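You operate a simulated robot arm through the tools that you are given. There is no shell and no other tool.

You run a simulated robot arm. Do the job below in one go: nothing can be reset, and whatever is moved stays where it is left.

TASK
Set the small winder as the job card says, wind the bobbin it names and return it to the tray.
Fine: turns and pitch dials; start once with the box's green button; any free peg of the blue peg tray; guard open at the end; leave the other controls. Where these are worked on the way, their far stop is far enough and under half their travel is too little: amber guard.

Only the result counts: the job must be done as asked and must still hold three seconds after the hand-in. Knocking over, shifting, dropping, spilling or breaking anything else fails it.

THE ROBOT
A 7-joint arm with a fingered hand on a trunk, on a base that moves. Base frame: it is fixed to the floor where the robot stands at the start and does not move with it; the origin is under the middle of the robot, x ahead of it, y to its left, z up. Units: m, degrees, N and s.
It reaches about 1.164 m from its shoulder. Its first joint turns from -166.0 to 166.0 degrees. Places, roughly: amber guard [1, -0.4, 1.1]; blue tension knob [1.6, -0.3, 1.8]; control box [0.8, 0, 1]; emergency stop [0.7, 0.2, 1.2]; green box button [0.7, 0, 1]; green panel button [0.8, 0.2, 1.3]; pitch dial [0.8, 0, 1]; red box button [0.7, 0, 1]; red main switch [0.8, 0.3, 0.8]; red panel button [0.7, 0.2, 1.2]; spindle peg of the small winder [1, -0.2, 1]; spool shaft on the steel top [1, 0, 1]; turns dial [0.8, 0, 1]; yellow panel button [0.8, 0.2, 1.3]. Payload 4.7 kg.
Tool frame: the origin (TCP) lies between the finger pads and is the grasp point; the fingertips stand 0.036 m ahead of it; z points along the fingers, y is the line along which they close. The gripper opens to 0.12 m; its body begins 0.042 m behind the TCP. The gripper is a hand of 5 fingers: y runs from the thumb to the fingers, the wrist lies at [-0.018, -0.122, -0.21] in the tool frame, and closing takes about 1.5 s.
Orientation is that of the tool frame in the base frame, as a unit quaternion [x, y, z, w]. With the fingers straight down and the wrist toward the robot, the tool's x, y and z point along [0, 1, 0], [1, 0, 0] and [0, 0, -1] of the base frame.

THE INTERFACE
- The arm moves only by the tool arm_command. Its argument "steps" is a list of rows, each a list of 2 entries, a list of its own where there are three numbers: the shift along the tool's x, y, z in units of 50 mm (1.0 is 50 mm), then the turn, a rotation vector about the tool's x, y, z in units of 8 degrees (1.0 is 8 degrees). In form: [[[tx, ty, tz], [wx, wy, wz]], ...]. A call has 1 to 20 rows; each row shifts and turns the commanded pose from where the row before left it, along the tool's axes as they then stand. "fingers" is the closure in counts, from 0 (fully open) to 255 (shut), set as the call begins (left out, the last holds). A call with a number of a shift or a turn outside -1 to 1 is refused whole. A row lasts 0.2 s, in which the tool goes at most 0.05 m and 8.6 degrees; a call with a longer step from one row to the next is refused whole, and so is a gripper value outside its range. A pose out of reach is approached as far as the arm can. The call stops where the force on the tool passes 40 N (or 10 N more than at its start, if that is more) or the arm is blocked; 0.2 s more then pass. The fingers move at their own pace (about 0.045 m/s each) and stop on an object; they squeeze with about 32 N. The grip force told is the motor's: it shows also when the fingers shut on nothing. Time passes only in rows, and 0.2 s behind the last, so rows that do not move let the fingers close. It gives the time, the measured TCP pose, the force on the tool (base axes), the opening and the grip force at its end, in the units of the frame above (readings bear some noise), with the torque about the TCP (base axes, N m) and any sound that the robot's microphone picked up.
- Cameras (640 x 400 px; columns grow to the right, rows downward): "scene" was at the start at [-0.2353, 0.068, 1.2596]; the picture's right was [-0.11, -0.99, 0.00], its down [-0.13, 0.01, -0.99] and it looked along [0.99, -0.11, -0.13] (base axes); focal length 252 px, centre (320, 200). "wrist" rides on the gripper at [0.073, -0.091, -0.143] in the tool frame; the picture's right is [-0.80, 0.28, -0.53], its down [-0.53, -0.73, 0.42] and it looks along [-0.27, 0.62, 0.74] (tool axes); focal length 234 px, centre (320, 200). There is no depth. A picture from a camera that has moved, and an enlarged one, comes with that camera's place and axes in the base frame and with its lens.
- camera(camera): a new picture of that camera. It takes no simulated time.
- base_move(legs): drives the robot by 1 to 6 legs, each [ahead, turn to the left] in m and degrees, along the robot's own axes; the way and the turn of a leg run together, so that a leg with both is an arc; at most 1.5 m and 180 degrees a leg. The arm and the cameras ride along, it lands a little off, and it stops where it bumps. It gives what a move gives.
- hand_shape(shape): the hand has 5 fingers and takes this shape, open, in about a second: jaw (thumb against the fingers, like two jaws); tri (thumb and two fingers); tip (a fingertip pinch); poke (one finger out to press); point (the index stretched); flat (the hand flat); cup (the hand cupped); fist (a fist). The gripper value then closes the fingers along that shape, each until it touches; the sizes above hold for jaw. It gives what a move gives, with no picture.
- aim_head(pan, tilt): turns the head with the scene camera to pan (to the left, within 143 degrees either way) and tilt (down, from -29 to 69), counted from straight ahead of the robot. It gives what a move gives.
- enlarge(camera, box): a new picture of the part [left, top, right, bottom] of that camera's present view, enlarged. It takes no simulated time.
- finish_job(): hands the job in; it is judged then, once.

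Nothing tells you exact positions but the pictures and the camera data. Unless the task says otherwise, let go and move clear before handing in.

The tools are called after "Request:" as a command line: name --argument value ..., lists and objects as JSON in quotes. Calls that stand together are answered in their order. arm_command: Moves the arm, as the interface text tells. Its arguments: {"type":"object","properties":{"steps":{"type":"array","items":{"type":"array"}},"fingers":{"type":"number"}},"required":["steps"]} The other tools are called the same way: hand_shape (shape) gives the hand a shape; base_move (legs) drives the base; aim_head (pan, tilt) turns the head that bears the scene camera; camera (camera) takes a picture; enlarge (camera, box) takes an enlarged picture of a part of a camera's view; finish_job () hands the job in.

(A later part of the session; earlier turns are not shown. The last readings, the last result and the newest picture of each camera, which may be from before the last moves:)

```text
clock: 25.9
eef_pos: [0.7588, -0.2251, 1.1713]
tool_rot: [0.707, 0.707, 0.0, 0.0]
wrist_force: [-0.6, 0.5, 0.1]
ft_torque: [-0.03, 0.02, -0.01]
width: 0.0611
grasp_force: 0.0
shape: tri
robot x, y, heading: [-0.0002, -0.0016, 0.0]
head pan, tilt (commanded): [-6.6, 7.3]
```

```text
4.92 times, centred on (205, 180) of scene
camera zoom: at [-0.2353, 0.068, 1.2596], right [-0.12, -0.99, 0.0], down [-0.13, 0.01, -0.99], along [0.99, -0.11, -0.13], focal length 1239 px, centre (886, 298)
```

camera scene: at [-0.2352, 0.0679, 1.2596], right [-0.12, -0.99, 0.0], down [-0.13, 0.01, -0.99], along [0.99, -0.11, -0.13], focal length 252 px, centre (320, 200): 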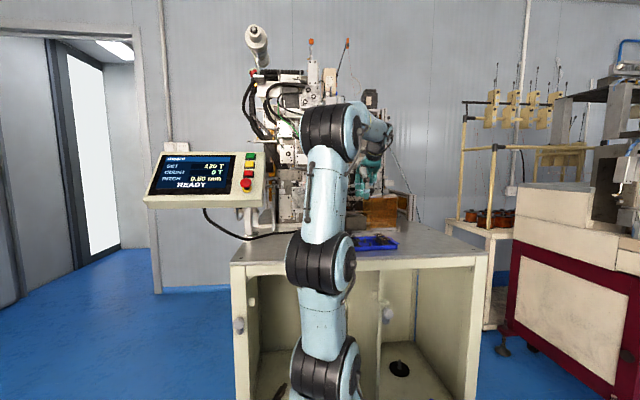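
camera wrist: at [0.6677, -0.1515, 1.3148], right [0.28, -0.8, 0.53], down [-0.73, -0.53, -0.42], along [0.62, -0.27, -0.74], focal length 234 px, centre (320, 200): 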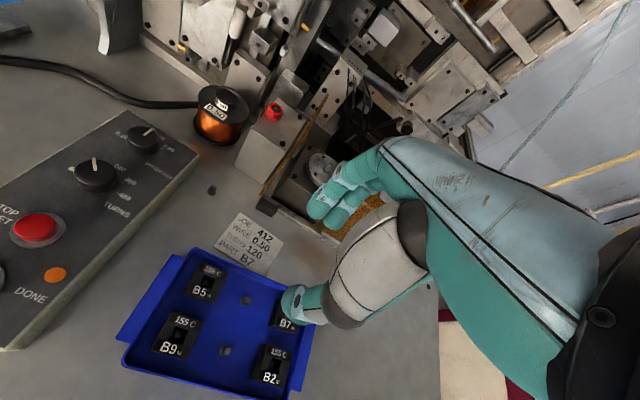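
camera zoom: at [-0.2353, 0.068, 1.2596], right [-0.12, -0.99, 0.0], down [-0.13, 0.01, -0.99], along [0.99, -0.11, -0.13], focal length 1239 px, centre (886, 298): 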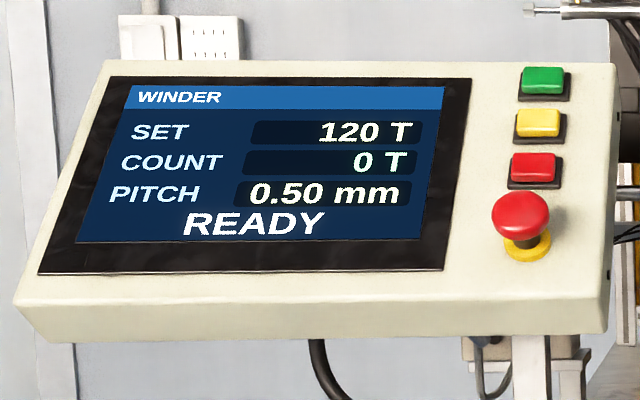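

The screen still shows 120, 0.50 and READY, and the command was simply rebased to where the arm stands. I shift the hand right and back a little so the camera sees the winder and B7 past the fingers.

Request:
arm_command --steps '[[[-0.65, -0.31, -0.1], [0, 0, 0]], [[-0.65, -0.31, -0.1], [0, 0, 0]], [[-0.65, -0.31, -0.1], [0, 0, 0]]]'

Request:
camera --camera "wrist"

Request:
enlarge --camera "wrist" --box '[200, 60, 400, 200]'

Request:
enlarge --camera "wrist" --box '[80, 180, 280, 330]'

```text
clock: 26.7
eef_pos: [0.7129, -0.3219, 1.1866]
tool_rot: [0.706, 0.708, 0.0, 0.0]
wrist_force: [-0.3, 0.0, 0.6]
ft_torque: [-0.06, -0.01, 0.01]
width: 0.0615
grasp_force: 0.1
shape: tri
robot x, y, heading: [0.0002, -0.001, -0.1]
head pan, tilt (commanded): [-6.6, 7.3]
```

```text
taken
camera wrist: at [0.622, -0.2488, 1.3302], right [0.28, -0.8, 0.53], down [-0.73, -0.53, -0.42], along [0.62, -0.27, -0.74], focal length 234 px, centre (320, 200)
```

wrist: 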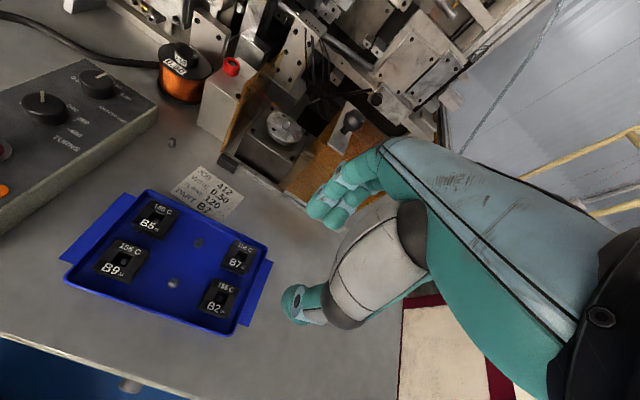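

```text
2.86 times, centred on (300, 130) of wrist
camera zoom: at [0.622, -0.2488, 1.3302], right [0.28, -0.8, 0.53], down [-0.73, -0.53, -0.42], along [0.62, -0.27, -0.74], focal length 669 px, centre (377, 400)
```

zoom: 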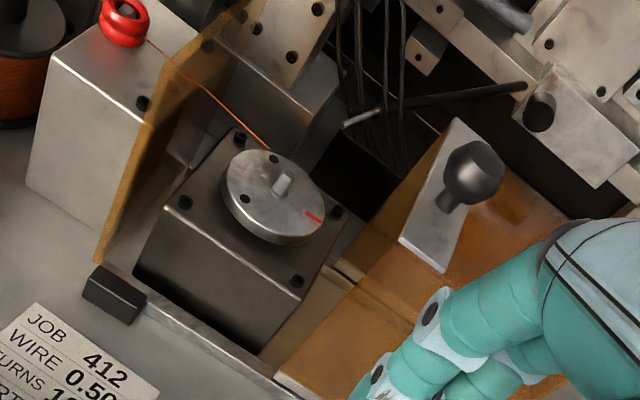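

```text
2.67 times, centred on (180, 255) of wrist
camera zoom: at [0.622, -0.2488, 1.3302], right [0.28, -0.8, 0.53], down [-0.73, -0.53, -0.42], along [0.62, -0.27, -0.74], focal length 624 px, centre (693, 53)
```

zoom: 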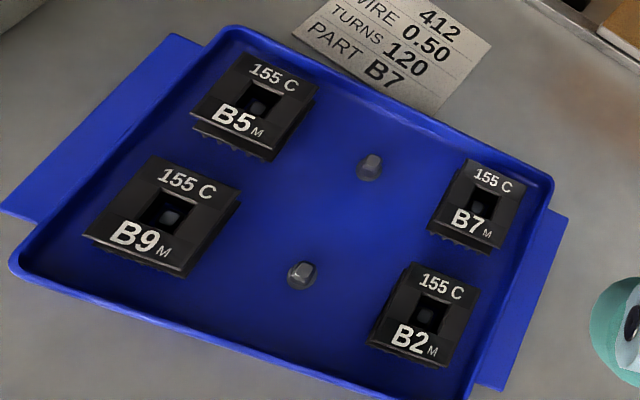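

This view shows everything: B7, the free pegs, the spindle peg with its disc, and the guard with its black knob. I zoom on the spindle, the guard and B7 for exact measures.

Request:
enlarge --camera "wrist" --box '[260, 100, 320, 150]'

Request:
enlarge --camera "wrist" --box '[215, 230, 275, 280]'

Request:
enlarge --camera "wrist" --box '[290, 90, 400, 190]'

Request:
enlarge --camera "scene" --box '[335, 185, 415, 250]'

```text
8.00 times, centred on (290, 125) of wrist
camera zoom: at [0.622, -0.2488, 1.3302], right [0.28, -0.8, 0.53], down [-0.73, -0.53, -0.42], along [0.62, -0.27, -0.74], focal length 1873 px, centre (560, 800)
```

zoom: 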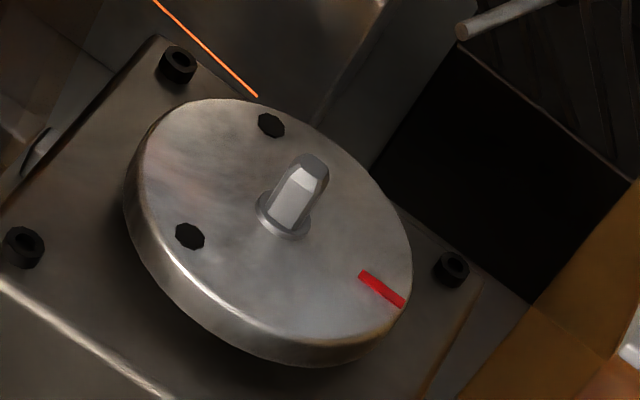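

```text
8.00 times, centred on (245, 255) of wrist
camera zoom: at [0.622, -0.2488, 1.3302], right [0.28, -0.8, 0.53], down [-0.73, -0.53, -0.42], along [0.62, -0.27, -0.74], focal length 1873 px, centre (920, -240)
```

zoom: 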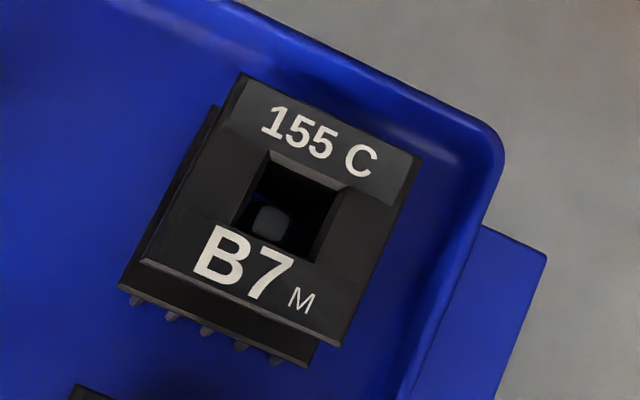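

```text
4.00 times, centred on (345, 140) of wrist
camera zoom: at [0.622, -0.2488, 1.3302], right [0.28, -0.8, 0.53], down [-0.73, -0.53, -0.42], along [0.62, -0.27, -0.74], focal length 937 px, centre (220, 440)
```

zoom: 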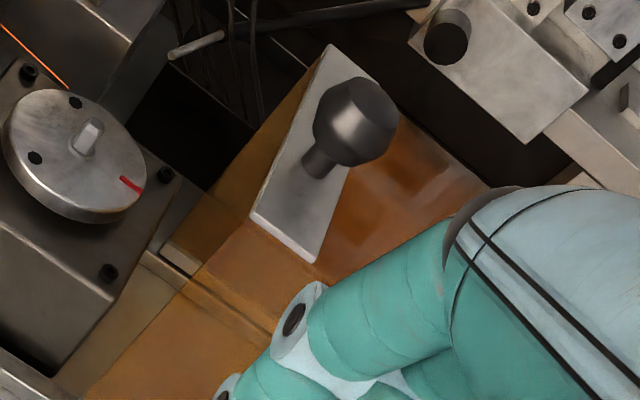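

```text
6.15 times, centred on (375, 218) of scene
camera zoom: at [-0.2353, 0.068, 1.2596], right [-0.11, -0.99, 0.0], down [-0.13, 0.01, -0.99], along [0.99, -0.11, -0.13], focal length 1548 px, centre (-18, 92)
```

zoom: 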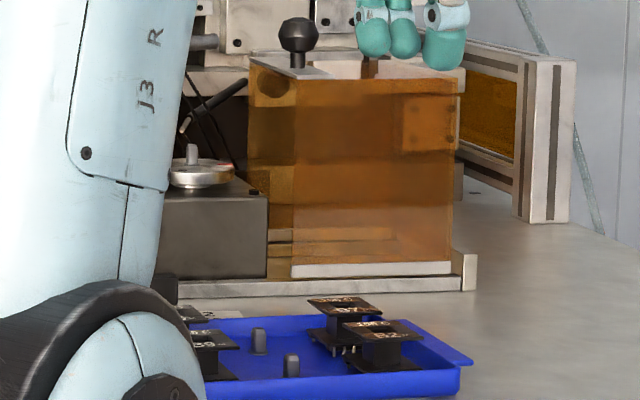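

B7 sits at about (0.742, −0.2925) with its top near z 0.98 and a yaw of about 3.4°, and the tray rim near it reaches z≈0.963. I turn the hand so the pinch spans B7 sideways, with the free-peg column on the finger side, and come down to a hover.

Request:
arm_command --steps '[[[0, 0, 0], [0, 0, -0.973]], [[0, 0, 0], [0, 0, -0.973]], [[0, 0, 0], [0, 0, -0.973]], [[0, 0, 0], [0, 0, -0.973]], [[0, 0, 0], [0, 0, -0.973]], [[0, 0, 0], [0, 0, -0.973]], [[0, 0, 0], [0, 0, -0.973]], [[0, 0, 0], [0, 0, -0.973]], [[0, 0, 0], [0, 0, -0.973]], [[0, 0, 0], [0, 0, -0.973]], [[0, 0, 0], [0, 0, -0.973]], [[0, 0, 0], [0, 0, -0.973]]]' --fingers 135

Request:
camera --camera "wrist"

Request:
camera --camera "scene"

```text
clock: 29.3
eef_pos: [0.6927, -0.2964, 1.1385]
tool_rot: [0.004, 1.0, 0.0, 0.001]
wrist_force: [-0.1, -0.6, -0.7]
ft_torque: [0.02, 0.01, 0.01]
width: 0.0568
grasp_force: 0.0
shape: tri
out of reach, approached as far as the arm can: row 10, 11, 12
robot x, y, heading: [0.0023, -0.0045, -0.0]
head pan, tilt (commanded): [-6.6, 7.3]
```

```text
taken
camera wrist: at [0.6183, -0.3855, 1.2808], right [0.81, 0.27, 0.53], down [0.53, -0.74, -0.42], along [0.27, 0.62, -0.74], focal length 234 px, centre (320, 200)
```

wrist: 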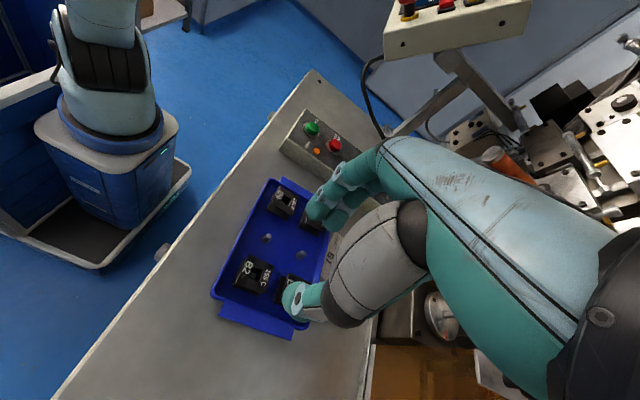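

```text
taken
camera scene: at [-0.2352, 0.0679, 1.2596], right [-0.12, -0.99, 0.0], down [-0.13, 0.01, -0.99], along [0.99, -0.11, -0.13], focal length 252 px, centre (320, 200)
```

scene: 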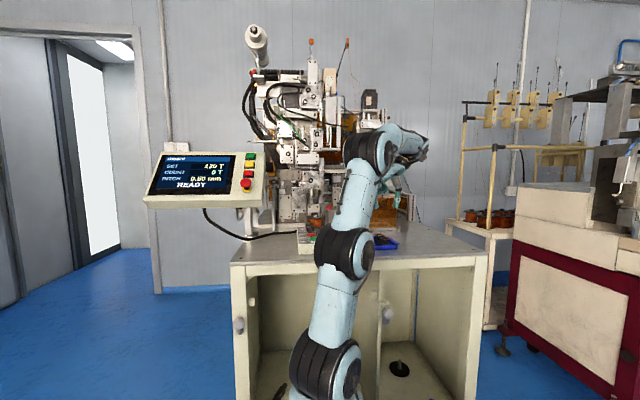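

Turning left ran into the arm's reach limit (the hand is at 89.5° and was pulled aside). The opposite side is easier for the arm, so I swing the hand the other way round until the fingers are on the right of B7 and the thumb on the free-peg side.

Request:
arm_command --steps '[[[0, 0, 0], [0, 0, 0.98]], [[0, 0, 0], [0, 0, 0.98]], [[0, 0, 0], [0, 0, 0.98]], [[0, 0, 0], [0, 0, 0.98]], [[0, 0, 0], [0, 0, 0.98]], [[0, 0, 0], [0, 0, 0.98]], [[0, 0, 0], [0, 0, 0.98]], [[0, 0, 0], [0, 0, 0.98]], [[0, 0, 0], [0, 0, 0.98]], [[0, 0, 0], [0, 0, 0.98]], [[0, 0, 0], [0, 0, 0.98]], [[0, 0, 0], [0, 0, 0.98]], [[0, 0, 0], [0, 0, 0.98]], [[0, 0, 0], [0, 0, 0.98]], [[0, 0, 0], [0, 0, 0.98]], [[0, 0, 0], [0, 0, 0.98]], [[0, 0, 0], [0, 0, 0.98]], [[0, 0, 0], [0, 0, 0.98]], [[0, 0, 0], [0, 0, 0.98]], [[0, 0, 0], [0, 0, 0.98]]]'

Request:
camera --camera "wrist"

Request:
camera --camera "scene"

```text
clock: 33.5
eef_pos: [0.6921, -0.2957, 1.1398]
tool_rot: [0.981, 0.196, 0.0, 0.001]
wrist_force: [-0.3, 0.4, 0.2]
ft_torque: [0.0, 0.0, 0.02]
width: 0.0565
grasp_force: 0.1
shape: tri
robot x, y, heading: [0.0009, -0.0017, -0.1]
head pan, tilt (commanded): [-6.6, 7.3]
```

```text
taken
camera wrist: at [0.7237, -0.1822, 1.2812], right [-0.63, -0.57, 0.53], down [-0.77, 0.47, -0.43], along [-0.01, -0.68, -0.74], focal length 234 px, centre (320, 200)
```

wrist: 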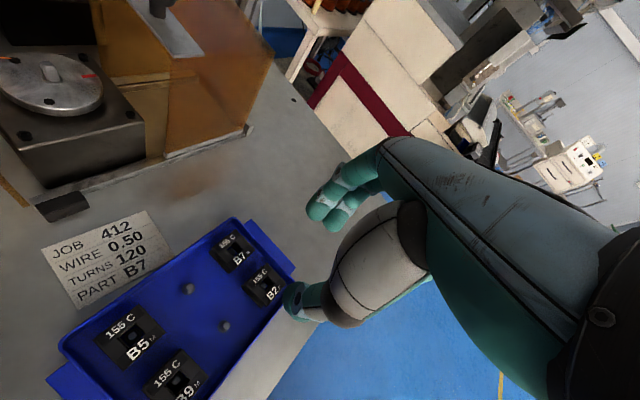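

```text
taken
camera scene: at [-0.2353, 0.068, 1.2596], right [-0.12, -0.99, 0.0], down [-0.13, 0.01, -0.99], along [0.99, -0.11, -0.13], focal length 252 px, centre (320, 200)
```

scene: 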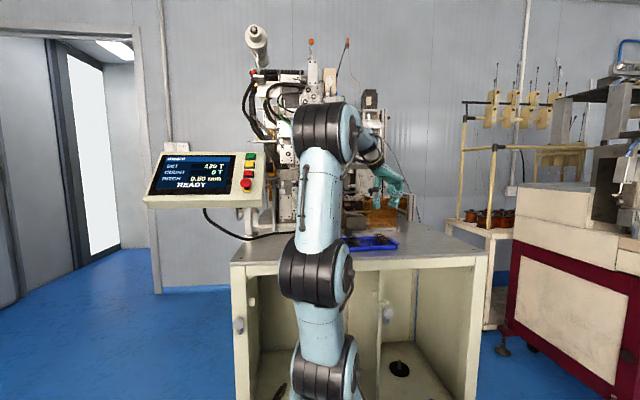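

From this side B7 and the spindle are both in plain view. I enlarge B7 and the spindle region for a second measurement.

Request:
enlarge --camera "wrist" --box '[190, 210, 310, 320]'

Request:
enlarge --camera "wrist" --box '[0, 0, 280, 230]'

```text
3.64 times, centred on (250, 265) of wrist
camera zoom: at [0.7237, -0.1822, 1.2812], right [-0.63, -0.57, 0.53], down [-0.77, 0.47, -0.43], along [-0.01, -0.68, -0.74], focal length 852 px, centre (574, -36)
```

zoom: 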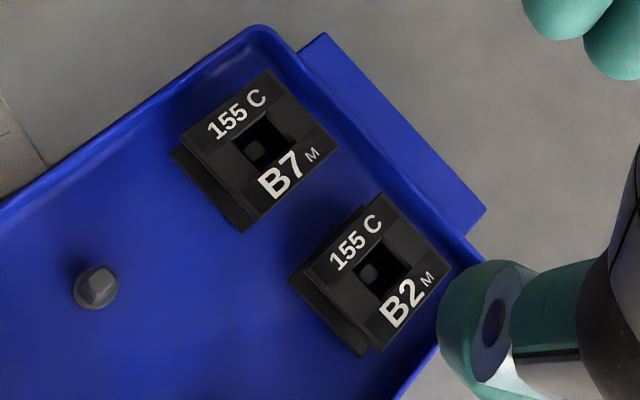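

```text
1.74 times, centred on (140, 115) of wrist
camera zoom: at [0.7237, -0.1822, 1.2812], right [-0.63, -0.57, 0.53], down [-0.77, 0.47, -0.43], along [-0.01, -0.68, -0.74], focal length 407 px, centre (633, 348)
```

zoom: 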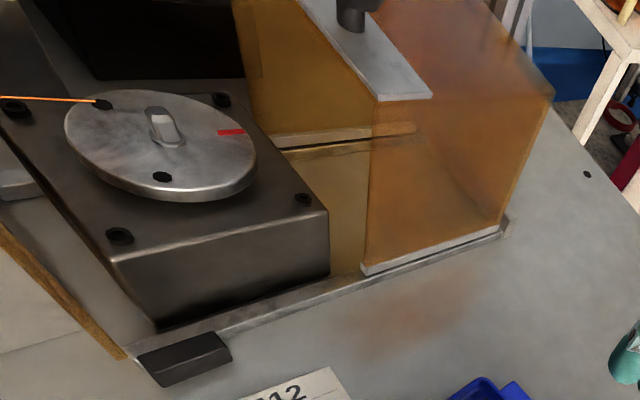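

The second view agrees: B7 at (0.7415, −0.2915), yaw about 3°, rim centre at y≈−0.328. I finish the turn and hover over B7.

Request:
arm_command --steps '[[[0, 0, 0], [0, 0, 0.817]], [[0, 0, 0], [0, 0, 0.817]], [[0, 0, 0], [0, 0, 0.817]], [[0.33, -0.01, 0.6], [0, 0, 0]], [[0.33, -0.01, 0.6], [0, 0, 0]], [[0.33, -0.01, 0.6], [0, 0, 0]], [[0, 0, 0], [0, 0, 0]]]'

Request:
camera --camera "wrist"

Request:
enlarge --camera "scene" --box '[330, 180, 430, 260]'

```text
clock: 35.1
eef_pos: [0.7415, -0.2912, 1.0476]
tool_rot: [1.0, 0.027, 0.0, 0.0]
wrist_force: [0.1, -1.4, -1.5]
ft_torque: [-0.01, -0.02, -0.01]
width: 0.0569
grasp_force: 0.0
shape: tri
robot x, y, heading: [-0.0013, -0.0031, 0.2]
head pan, tilt (commanded): [-6.6, 7.3]
```

```text
taken
camera wrist: at [0.809, -0.1951, 1.1906], right [-0.79, -0.32, 0.52], down [-0.57, 0.7, -0.43], along [-0.23, -0.63, -0.74], focal length 234 px, centre (320, 200)
```

wrist: 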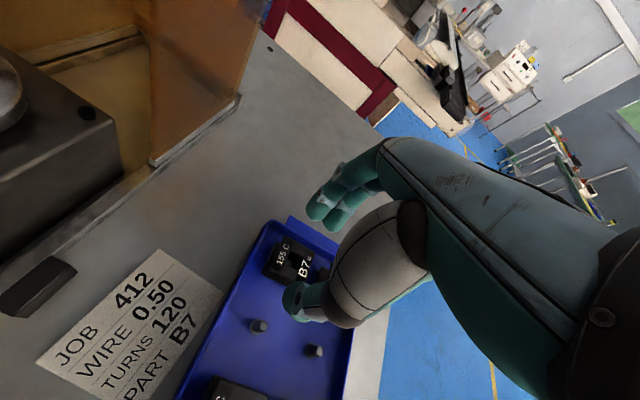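

```text
5.00 times, centred on (380, 220) of scene
camera zoom: at [-0.2353, 0.068, 1.2596], right [-0.11, -0.99, 0.0], down [-0.13, 0.01, -0.99], along [0.99, -0.11, -0.13], focal length 1258 px, centre (20, 100)
```

zoom: 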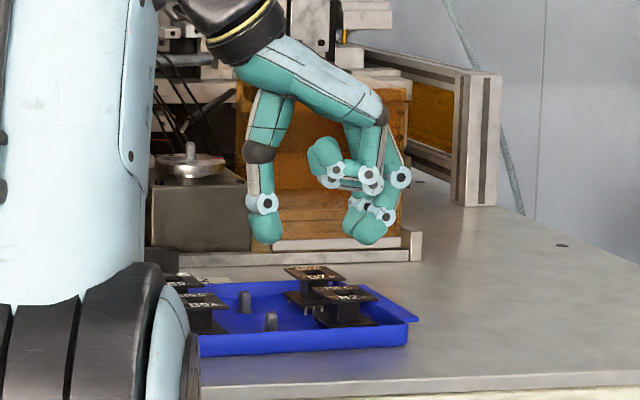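

The side view shows the thumb left and fingers right of B7, well aligned. I lower to z≈1.008, keeping the tips above the tray rim, and check both views.

Request:
arm_command --steps '[[[0, 0, 0.3], [0, 0, 0]], [[0, 0, 0.3], [0, 0, 0]], [[0, 0, 0.2], [0, 0, 0]], [[0, 0, 0], [0, 0, 0]]]'

Request:
enlarge --camera "wrist" --box '[240, 170, 380, 340]'

Request:
enlarge --camera "scene" --box '[350, 210, 420, 260]'

```text
clock: 36.1
eef_pos: [0.741, -0.2916, 1.0072]
tool_rot: [1.0, 0.026, 0.0, 0.0]
wrist_force: [-0.5, 0.1, -0.5]
ft_torque: [-0.01, -0.01, -0.02]
width: 0.0568
grasp_force: 0.0
shape: tri
robot x, y, heading: [0.001, -0.0054, 0.2]
head pan, tilt (commanded): [-6.6, 7.3]
```

```text
2.35 times, centred on (310, 255) of wrist
camera zoom: at [0.8092, -0.1953, 1.1507], right [-0.79, -0.32, 0.53], down [-0.57, 0.7, -0.42], along [-0.23, -0.63, -0.74], focal length 551 px, centre (344, 71)
```

zoom: 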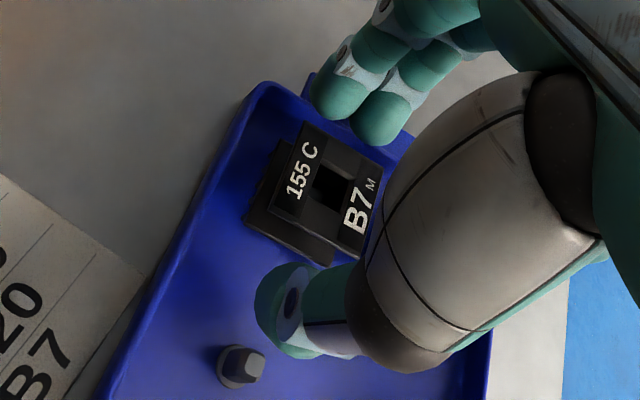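

```text
8.00 times, centred on (385, 235) of scene
camera zoom: at [-0.2352, 0.068, 1.2596], right [-0.11, -0.99, 0.0], down [-0.13, 0.01, -0.99], along [0.99, -0.11, -0.13], focal length 2013 px, centre (-200, -80)
```

zoom: 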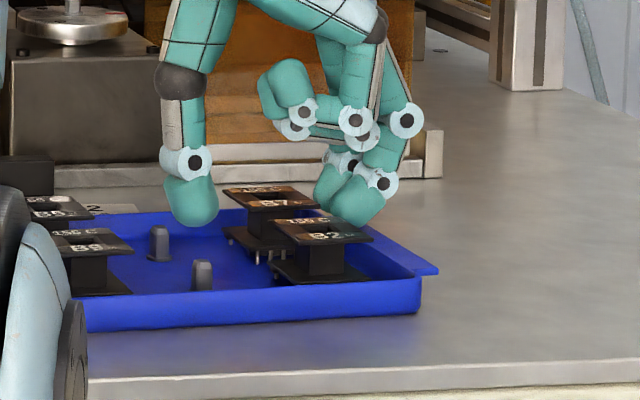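

The tips flank B7's top flange with about 14 mm of overlap and stay above the rim. I close on it.

Request:
arm_command --steps '[[[0, 0, 0], [0, 0, 0]], [[0, 0, 0], [0, 0, 0]], [[0, 0, 0], [0, 0, 0]], [[0, 0, 0], [0, 0, 0]], [[0, 0, 0], [0, 0, 0]]]' --fingers 230

Request:
enlarge --camera "wrist" --box '[240, 170, 380, 340]'

Request:
enlarge --camera "scene" --box '[350, 210, 420, 260]'

```text
clock: 37.3
eef_pos: [0.7416, -0.2915, 1.0082]
tool_rot: [1.0, 0.027, -0.001, 0.0]
wrist_force: [0.0, 0.3, 0.5]
ft_torque: [-0.01, 0.01, -0.02]
width: 0.0328
grasp_force: 31.9
shape: tri
robot x, y, heading: [0.0072, -0.0028, 0.1]
head pan, tilt (commanded): [-6.6, 7.3]
```

```text
2.35 times, centred on (310, 255) of wrist
camera zoom: at [0.8092, -0.1953, 1.1508], right [-0.79, -0.32, 0.53], down [-0.57, 0.7, -0.42], along [-0.23, -0.63, -0.74], focal length 551 px, centre (344, 71)
```

zoom: 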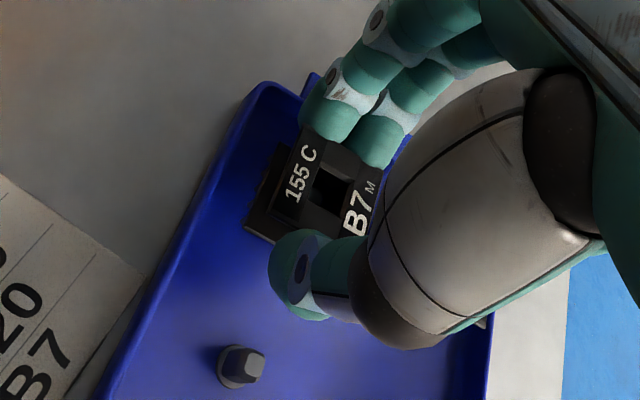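

```text
8.00 times, centred on (385, 235) of scene
camera zoom: at [-0.2352, 0.0679, 1.2596], right [-0.11, -0.99, 0.0], down [-0.13, 0.01, -0.99], along [0.99, -0.11, -0.13], focal length 2013 px, centre (-200, -80)
```

zoom: 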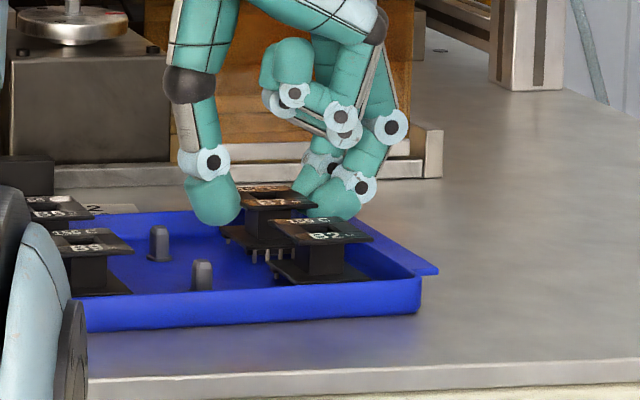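

B7 is gripped at 32 N. I lift it slowly, straight up, and check.

Request:
arm_command --steps '[[[0, 0, -0.2], [0, 0, 0]], [[0, 0, -0.3], [0, 0, 0]], [[0, 0, -0.4], [0, 0, 0]], [[0, 0, -0.4], [0, 0, 0]], [[0, 0, -0.4], [0, 0, 0]], [[0, 0, 0], [0, 0, 0]]]'

Request:
enlarge --camera "wrist" --box '[240, 170, 380, 340]'

Request:
enlarge --camera "scene" --box '[340, 180, 420, 250]'

```text
clock: 38.7
eef_pos: [0.7409, -0.2904, 1.0922]
tool_rot: [1.0, 0.026, -0.001, -0.001]
wrist_force: [0.5, 0.0, -0.4]
ft_torque: [-0.01, 0.03, 0.0]
width: 0.0327
grasp_force: 32.1
shape: tri
robot x, y, heading: [0.003, -0.0003, 0.1]
head pan, tilt (commanded): [-6.6, 7.3]
```

```text
2.35 times, centred on (310, 255) of wrist
camera zoom: at [0.8088, -0.1949, 1.2358], right [-0.79, -0.32, 0.53], down [-0.57, 0.7, -0.42], along [-0.23, -0.63, -0.74], focal length 551 px, centre (344, 71)
```

zoom: 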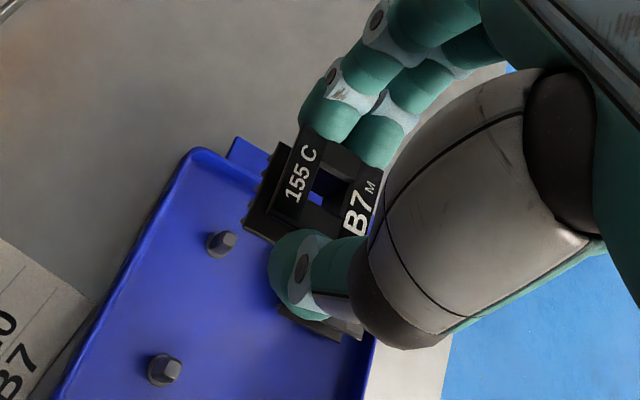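

```text
5.71 times, centred on (380, 215) of scene
camera zoom: at [-0.2352, 0.0679, 1.2596], right [-0.11, -0.99, 0.0], down [-0.13, 0.01, -0.99], along [0.99, -0.11, -0.13], focal length 1438 px, centre (-23, 114)
```

zoom: 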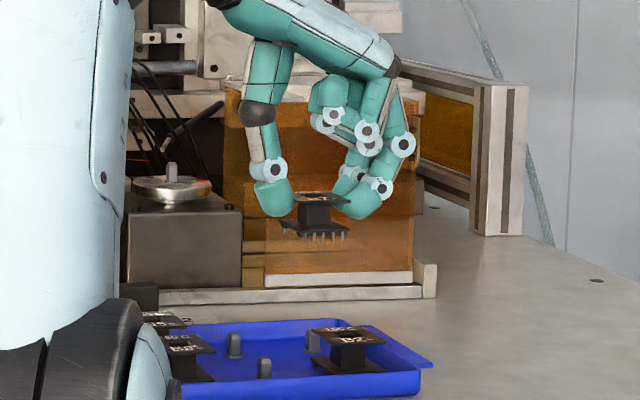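

B7 hangs upright and firmly in the pinch, its underside about 56 mm below the TCP. I rise a little and swing the hand to 28°, which keeps its fingers clear of the guard knob at the spindle.

Request:
arm_command --steps '[[[0, 0, -0.4], [0, 0, 0]], [[0, 0, -0.4], [0, 0, 0]], [[0, 0, -0.4], [0, 0, 0]], [[0, 0, 0], [0, 0, -0.9583]], [[0, 0, 0], [0, 0, -0.9583]], [[0, 0, 0], [0, 0, -0.9583]], [[0, 0, 0], [0, 0, -0.9583]], [[0, 0, 0], [0, 0, -0.9583]], [[0, 0, 0], [0, 0, -0.9583]], [[0, 0, 0], [0, 0, -0.9583]], [[0, 0, 0], [0, 0, -0.9583]], [[0, 0, 0], [0, 0, -0.9583]], [[0, 0, 0], [0, 0, -0.9583]], [[0, 0, 0], [0, 0, -0.9583]], [[0, 0, 0], [0, 0, -0.9583]], [[0, 0, 0], [0, 0, -0.9583]], [[0, 0, 0], [0, 0, -0.9583]], [[0, 0, 0], [0, 0, -0.9583]]]'

Request:
camera --camera "wrist"

Request:
enlarge --camera "scene" --box '[320, 130, 440, 250]'

```text
clock: 42.5
eef_pos: [0.7409, -0.2908, 1.1526]
tool_rot: [0.513, 0.858, 0.001, -0.001]
wrist_force: [-0.5, 0.6, -0.3]
ft_torque: [-0.02, -0.03, 0.03]
width: 0.0323
grasp_force: 32.0
shape: tri
robot x, y, heading: [0.0034, -0.004, 0.2]
head pan, tilt (commanded): [-6.6, 7.3]
```

```text
taken
camera wrist: at [0.6261, -0.2696, 1.2963], right [0.63, -0.58, 0.53], down [-0.39, -0.82, -0.42], along [0.67, 0.06, -0.74], focal length 234 px, centre (320, 200)
```

wrist: 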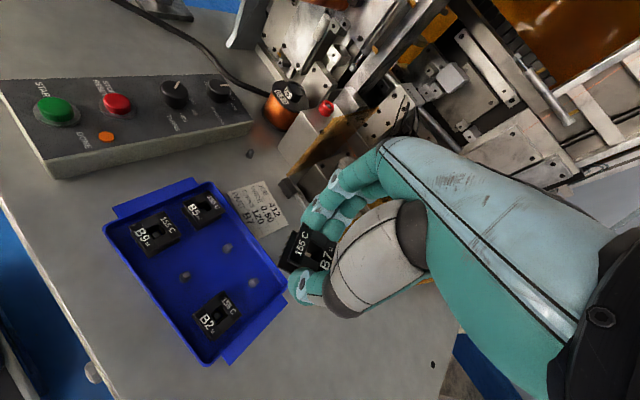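

```text
3.33 times, centred on (380, 190) of scene
camera zoom: at [-0.2354, 0.068, 1.2596], right [-0.11, -0.99, 0.0], down [-0.13, 0.01, -0.99], along [0.99, -0.11, -0.13], focal length 839 px, centre (120, 233)
```

zoom: 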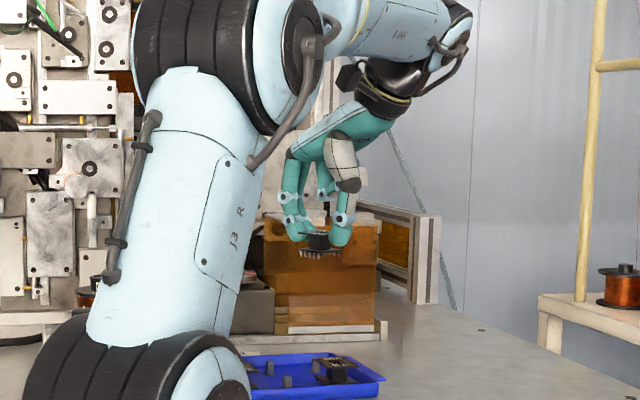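

The hand is at 28° with B7 upright. I advance to a point in front of the spindle, above everything there, and look.

Request:
arm_command --steps '[[[-0.093, 0.85, -0.12], [0, 0, 0]], [[-0.093, 0.85, -0.12], [0, 0, 0]], [[-0.093, 0.85, -0.12], [0, 0, 0]], [[0, 0, 0], [0, 0, 0]]]'

Request:
camera --camera "wrist"

Request:
enlarge --camera "scene" --box '[320, 150, 420, 230]'

```text
clock: 43.5
eef_pos: [0.8623, -0.2433, 1.1712]
tool_rot: [0.513, 0.858, 0.0, 0.001]
wrist_force: [-1.3, 0.9, 0.5]
ft_torque: [-0.02, -0.01, 0.0]
width: 0.0325
grasp_force: 32.2
shape: tri
robot x, y, heading: [-0.0019, -0.0035, 0.1]
head pan, tilt (commanded): [-6.6, 7.3]
```

```text
taken
camera wrist: at [0.7466, -0.2212, 1.3141], right [0.63, -0.58, 0.53], down [-0.4, -0.81, -0.42], along [0.67, 0.06, -0.74], focal length 234 px, centre (320, 200)
```

wrist: 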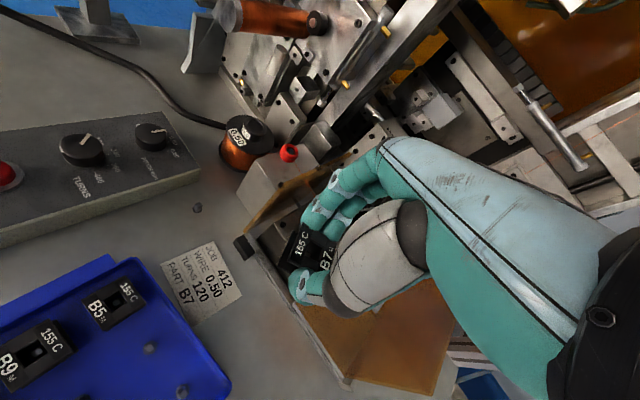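

```text
5.00 times, centred on (370, 190) of scene
camera zoom: at [-0.2353, 0.0679, 1.2596], right [-0.11, -0.99, 0.0], down [-0.13, 0.01, -0.99], along [0.99, -0.11, -0.13], focal length 1258 px, centre (70, 250)
```

zoom: 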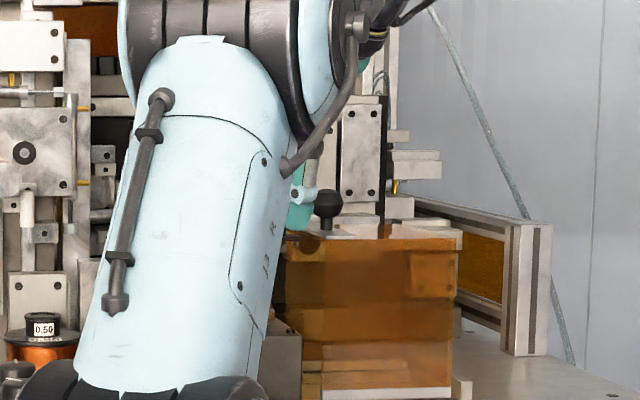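

The arm hides the spindle from the head camera here, so I rely on the wrist camera. I enlarge around the bobbin.

Request:
enlarge --camera "wrist" --box '[240, 180, 380, 310]'

Request:
enlarge --camera "wrist" --box '[240, 20, 440, 200]'

```text
3.08 times, centred on (310, 245) of wrist
camera zoom: at [0.7466, -0.2212, 1.3141], right [0.63, -0.58, 0.53], down [-0.4, -0.81, -0.42], along [0.67, 0.06, -0.74], focal length 720 px, centre (351, 62)
```

zoom: 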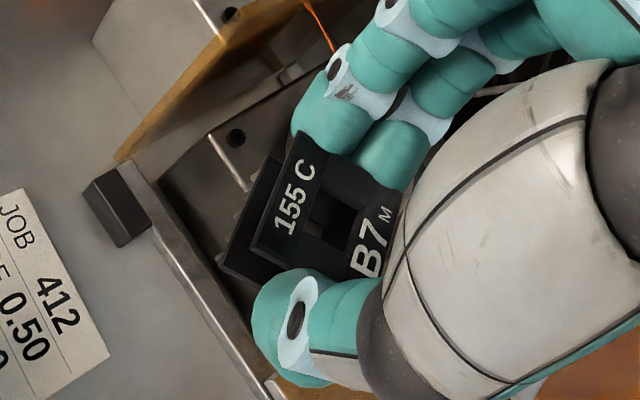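

```text
2.22 times, centred on (340, 110) of wrist
camera zoom: at [0.7466, -0.2212, 1.3141], right [0.63, -0.58, 0.53], down [-0.4, -0.81, -0.42], along [0.67, 0.06, -0.74], focal length 520 px, centre (276, 400)
```

zoom: 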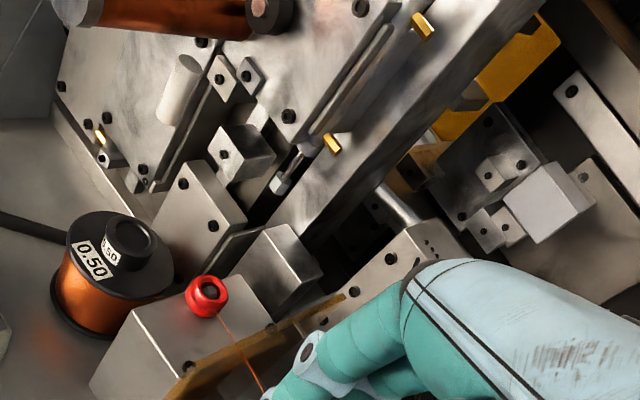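

In the hand B7's hole sits within about 1 mm of the TCP axis, so I can aim the TCP at the spindle peg at (0.960, −0.243). I advance in two small stages, watching the force.

Request:
arm_command --steps '[[[-0.236, 0.44, 0], [0, 0, 0]], [[-0.236, 0.44, 0], [0, 0, 0]], [[0, 0, 0], [0, 0, 0]]]'

Request:
camera --camera "wrist"

Request:
enlarge --camera "wrist" --box '[220, 120, 380, 310]'

```text
clock: 44.3
eef_pos: [0.9121, -0.2438, 1.1704]
tool_rot: [0.515, 0.857, 0.0, 0.001]
wrist_force: [-0.4, -0.6, -0.5]
ft_torque: [-0.02, 0.0, -0.05]
width: 0.0327
grasp_force: 32.0
shape: tri
robot x, y, heading: [-0.0009, -0.0022, 0.3]
head pan, tilt (commanded): [-6.6, 7.3]
```

```text
taken
camera wrist: at [0.7964, -0.2216, 1.314], right [0.63, -0.58, 0.53], down [-0.4, -0.81, -0.42], along [0.67, 0.06, -0.74], focal length 234 px, centre (320, 200)
```

wrist: 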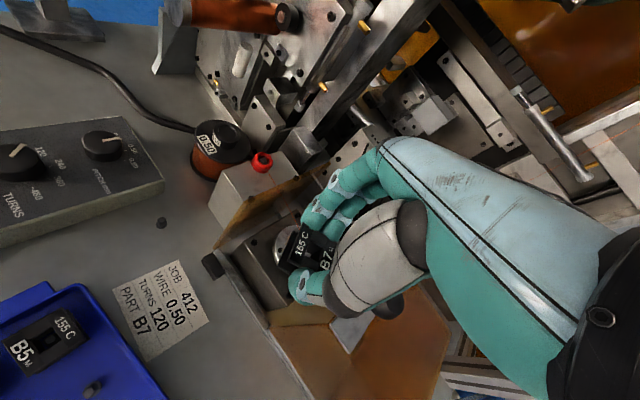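

```text
2.11 times, centred on (300, 215) of wrist
camera zoom: at [0.7964, -0.2216, 1.314], right [0.63, -0.58, 0.53], down [-0.4, -0.81, -0.42], along [0.67, 0.06, -0.74], focal length 493 px, centre (362, 168)
```

zoom: 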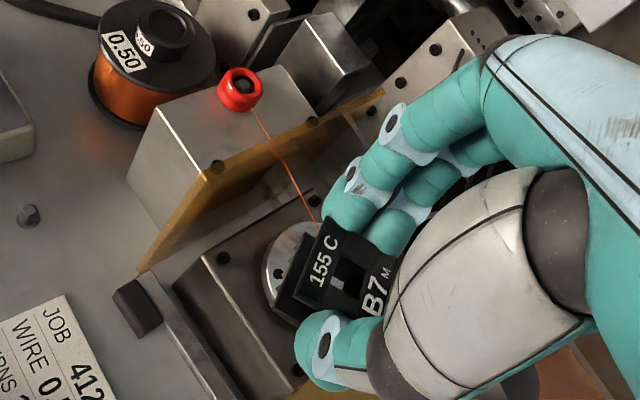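

The disc is visible just beyond the bobbin, and the guard knob clears the hand. I advance the last 48 mm at the same height.

Request:
arm_command --steps '[[[-0.218, 0.428, 0], [0, 0, 0]], [[-0.218, 0.428, 0], [0, 0, 0]], [[0, 0, 0], [0, 0, 0]]]'

Request:
camera --camera "wrist"

Request:
enlarge --camera "wrist" --box '[250, 190, 350, 310]'

Request:
enlarge --camera "scene" --box '[320, 150, 420, 230]'

```text
clock: 45.1
eef_pos: [0.9584, -0.2414, 1.17]
tool_rot: [0.514, 0.858, -0.001, 0.0]
wrist_force: [0.0, 0.5, -1.1]
ft_torque: [-0.02, 0.01, -0.02]
width: 0.0323
grasp_force: 32.0
shape: tri
robot x, y, heading: [-0.0011, -0.0026, 0.1]
head pan, tilt (commanded): [-6.6, 7.3]
```

```text
taken
camera wrist: at [0.844, -0.2207, 1.3132], right [0.63, -0.58, 0.52], down [-0.4, -0.81, -0.42], along [0.67, 0.06, -0.74], focal length 234 px, centre (320, 200)
```

wrist: 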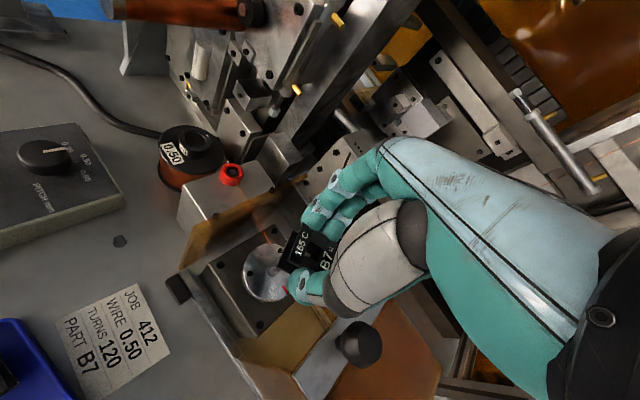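

```text
3.33 times, centred on (300, 250) of wrist
camera zoom: at [0.844, -0.2207, 1.3132], right [0.63, -0.58, 0.52], down [-0.4, -0.81, -0.42], along [0.67, 0.06, -0.74], focal length 781 px, centre (387, 33)
```

zoom: 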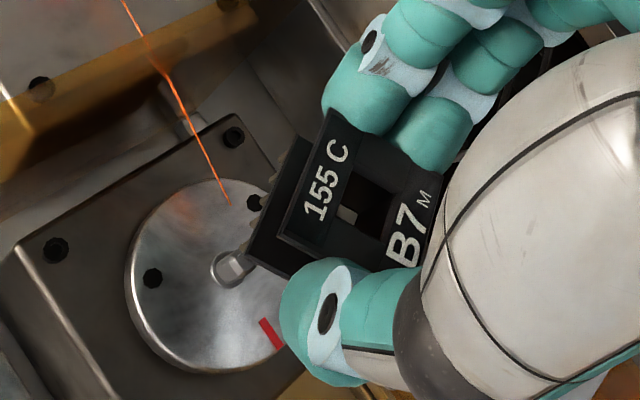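

```text
5.00 times, centred on (370, 190) of scene
camera zoom: at [-0.2352, 0.0679, 1.2596], right [-0.12, -0.99, 0.0], down [-0.13, 0.01, -0.99], along [0.99, -0.11, -0.13], focal length 1258 px, centre (70, 250)
```

zoom: 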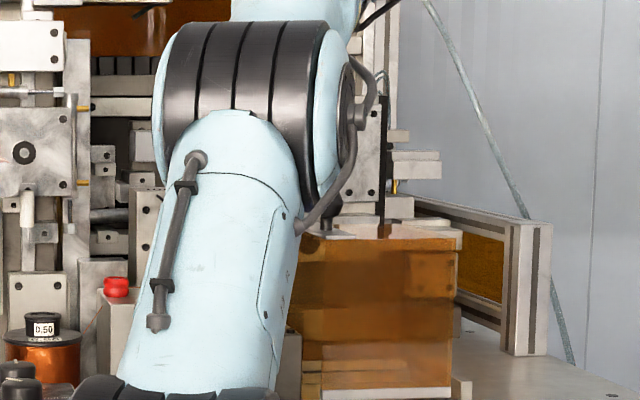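

The peg, disc and bobbin are all visible now: peg at about (0.9605, −0.242), bobbin hole at about (0.958, −0.242). I correct 2.5 mm forward and lower to just above the peg.

Request:
arm_command --steps '[[[-0.032, 0.04, 0.3], [0, 0, 0]], [[0, 0, 0.3], [0, 0, 0]], [[0, 0, 0.26], [0, 0, 0]], [[0, 0, 0], [0, 0, 0]]]'

Request:
enlarge --camera "wrist" --box '[250, 190, 350, 310]'

Request:
camera --camera "wrist"

```text
clock: 46.1
eef_pos: [0.9602, -0.2428, 1.1283]
tool_rot: [0.514, 0.858, 0.0, 0.0]
wrist_force: [0.8, 0.0, -0.9]
ft_torque: [0.03, -0.03, -0.01]
width: 0.0324
grasp_force: 31.9
shape: tri
robot x, y, heading: [-0.001, -0.0032, 0.1]
head pan, tilt (commanded): [-6.6, 7.3]
```

```text
3.33 times, centred on (300, 250) of wrist
camera zoom: at [0.8457, -0.221, 1.2709], right [0.62, -0.58, 0.53], down [-0.4, -0.81, -0.42], along [0.67, 0.06, -0.74], focal length 781 px, centre (387, 33)
```

zoom: 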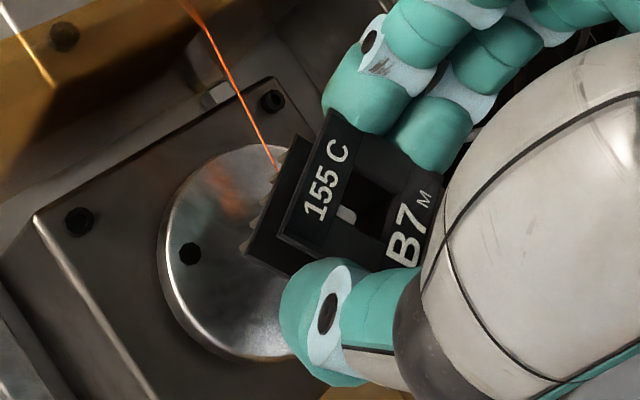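

```text
taken
camera wrist: at [0.8457, -0.221, 1.2709], right [0.62, -0.58, 0.53], down [-0.4, -0.81, -0.42], along [0.67, 0.06, -0.74], focal length 234 px, centre (320, 200)
```

wrist: 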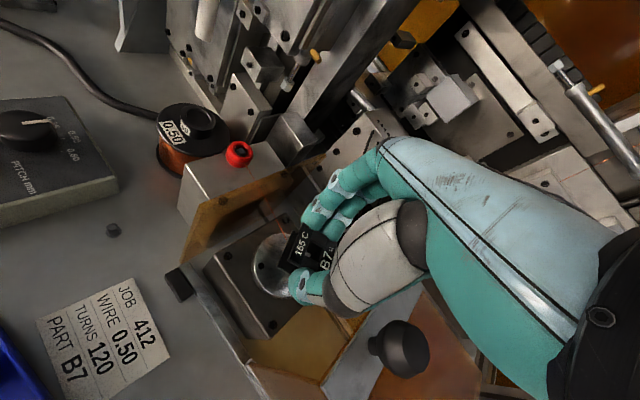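

Alignment looks consistent with the disc centre. I lower in 4 mm rows, watching the force for contact with the peg.

Request:
arm_command --steps '[[[0, 0, 0.08], [0, 0, 0]], [[0, 0, 0.08], [0, 0, 0]], [[0, 0, 0.08], [0, 0, 0]], [[0, 0, 0], [0, 0, 0]]]'

Request:
enlarge --camera "wrist" --box '[250, 190, 350, 310]'

```text
clock: 47.1
eef_pos: [0.9603, -0.2422, 1.1147]
tool_rot: [0.514, 0.858, 0.0, 0.0]
wrist_force: [0.7, 0.1, 0.0]
ft_torque: [0.0, -0.03, -0.01]
width: 0.0325
grasp_force: 31.5
shape: tri
robot x, y, heading: [-0.0014, -0.0051, 0.0]
head pan, tilt (commanded): [-6.6, 7.3]
```

```text
3.33 times, centred on (300, 250) of wrist
camera zoom: at [0.8457, -0.2211, 1.2588], right [0.63, -0.58, 0.53], down [-0.4, -0.81, -0.42], along [0.67, 0.06, -0.74], focal length 781 px, centre (387, 33)
```

zoom: 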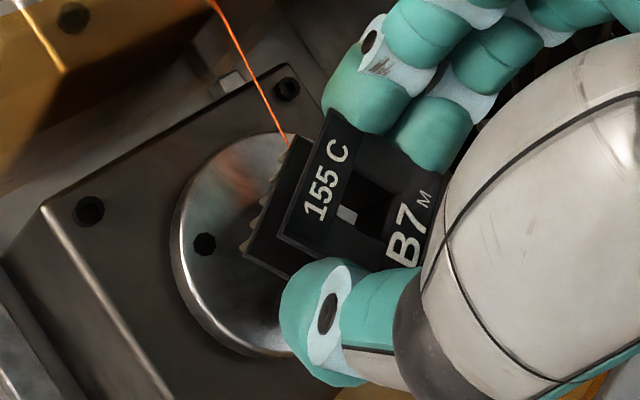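

No contact force yet, with the bobbin's bottom about at the peg's tip. I continue down in small rows.

Request:
arm_command --steps '[[[0, 0, 0.06], [0, 0, 0]], [[0, 0, 0.06], [0, 0, 0]], [[0, 0, 0.06], [0, 0, 0]], [[0, 0, 0], [0, 0, 0]]]'

Request:
enlarge --camera "wrist" --box '[250, 190, 350, 310]'

```text
clock: 48.1
eef_pos: [0.9617, -0.2451, 1.1068]
tool_rot: [0.515, 0.857, -0.001, -0.001]
wrist_force: [-0.6, 0.2, -1.2]
ft_torque: [-0.01, -0.02, -0.01]
width: 0.0325
grasp_force: 31.8
shape: tri
robot x, y, heading: [-0.0025, -0.0014, 0.2]
head pan, tilt (commanded): [-6.6, 7.3]
```

```text
3.33 times, centred on (300, 250) of wrist
camera zoom: at [0.8462, -0.2211, 1.2496], right [0.63, -0.58, 0.53], down [-0.4, -0.81, -0.42], along [0.67, 0.06, -0.74], focal length 781 px, centre (387, 33)
```

zoom: 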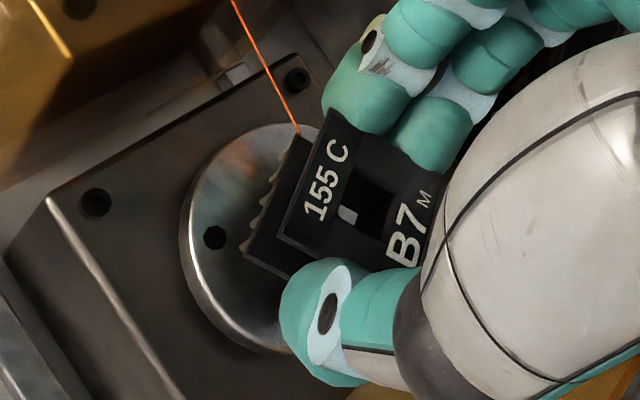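

Still no force at z 1.107, so the peg is going into the hole. I continue down gently toward the seat.

Request:
arm_command --steps '[[[0, 0, 0.05], [0, 0, 0]], [[0, 0, 0.05], [0, 0, 0]], [[0, 0, 0.05], [0, 0, 0]], [[0, 0, 0], [0, 0, 0]]]'

Request:
enlarge --camera "wrist" --box '[250, 190, 350, 310]'

```text
clock: 49.1
eef_pos: [0.9606, -0.2432, 1.1]
tool_rot: [0.514, 0.858, 0.0, 0.002]
wrist_force: [3.0, 1.2, 7.7]
ft_torque: [0.1, -0.2, -0.03]
width: 0.0326
grasp_force: 32.2
shape: tri
robot x, y, heading: [-0.0018, -0.0048, -0.4]
head pan, tilt (commanded): [-6.6, 7.3]
```

```text
3.33 times, centred on (300, 250) of wrist
camera zoom: at [0.8457, -0.2208, 1.2438], right [0.62, -0.58, 0.53], down [-0.39, -0.81, -0.42], along [0.67, 0.06, -0.74], focal length 781 px, centre (387, 33)
```

zoom: 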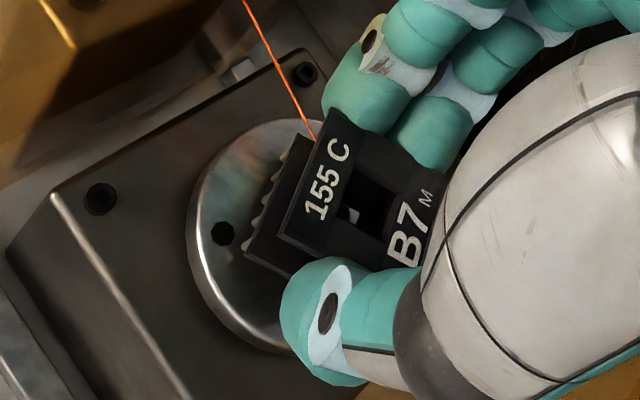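

A light 8 N of contact appears at z 1.10, close to the expected seat. I look into the hole to confirm the peg is inside.

Request:
enlarge --camera "wrist" --box '[290, 220, 330, 260]'

Request:
enlarge --camera "wrist" --box '[270, 225, 310, 260]'

```text
10.00 times, centred on (310, 240) of wrist
camera zoom: at [0.8457, -0.2208, 1.2438], right [0.62, -0.58, 0.53], down [-0.39, -0.81, -0.42], along [0.67, 0.06, -0.74], focal length 2342 px, centre (420, -200)
```

zoom: 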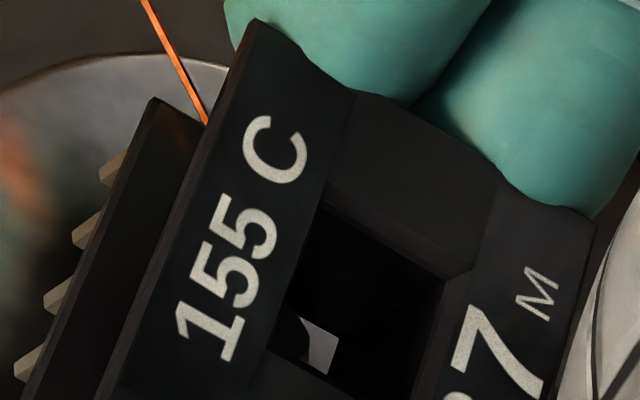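

```text
11.43 times, centred on (290, 242) of wrist
camera zoom: at [0.8457, -0.2208, 1.2438], right [0.62, -0.58, 0.53], down [-0.39, -0.81, -0.42], along [0.67, 0.06, -0.74], focal length 2676 px, centre (663, -286)
```

zoom: 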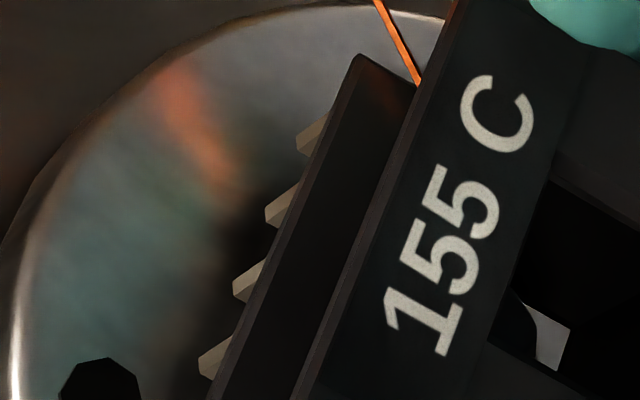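

I look again at the lower part of the hole.

Request:
enlarge --camera "wrist" --box '[300, 238, 324, 258]'

Request:
enlarge --camera "wrist" --box '[255, 220, 300, 290]'

```text
16.00 times, centred on (312, 248) of wrist
camera zoom: at [0.8457, -0.2208, 1.2438], right [0.62, -0.58, 0.53], down [-0.39, -0.81, -0.42], along [0.67, 0.06, -0.74], focal length 3747 px, centre (448, -568)
```

zoom: 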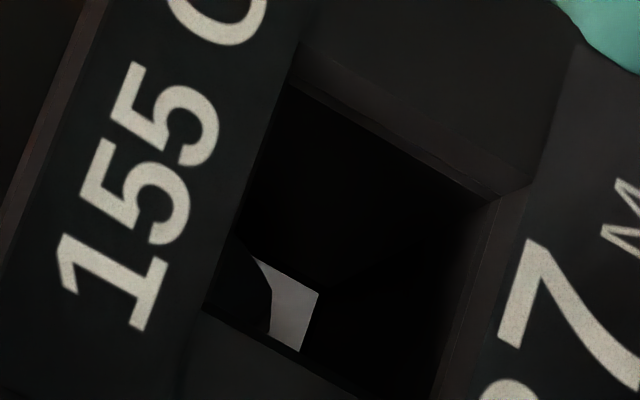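

```text
5.71 times, centred on (278, 255) of wrist
camera zoom: at [0.8457, -0.2208, 1.2438], right [0.62, -0.58, 0.53], down [-0.39, -0.81, -0.42], along [0.67, 0.06, -0.74], focal length 1338 px, centre (563, -114)
```

zoom: 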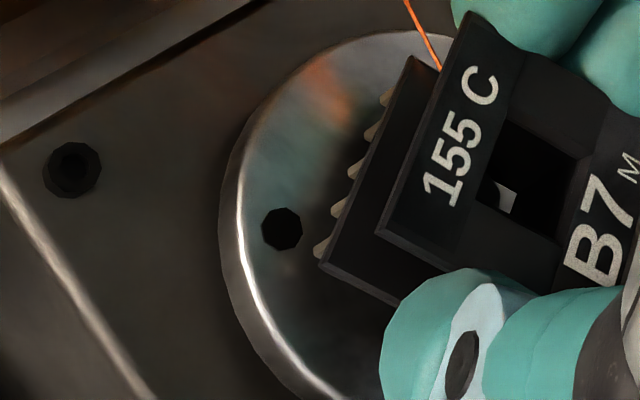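

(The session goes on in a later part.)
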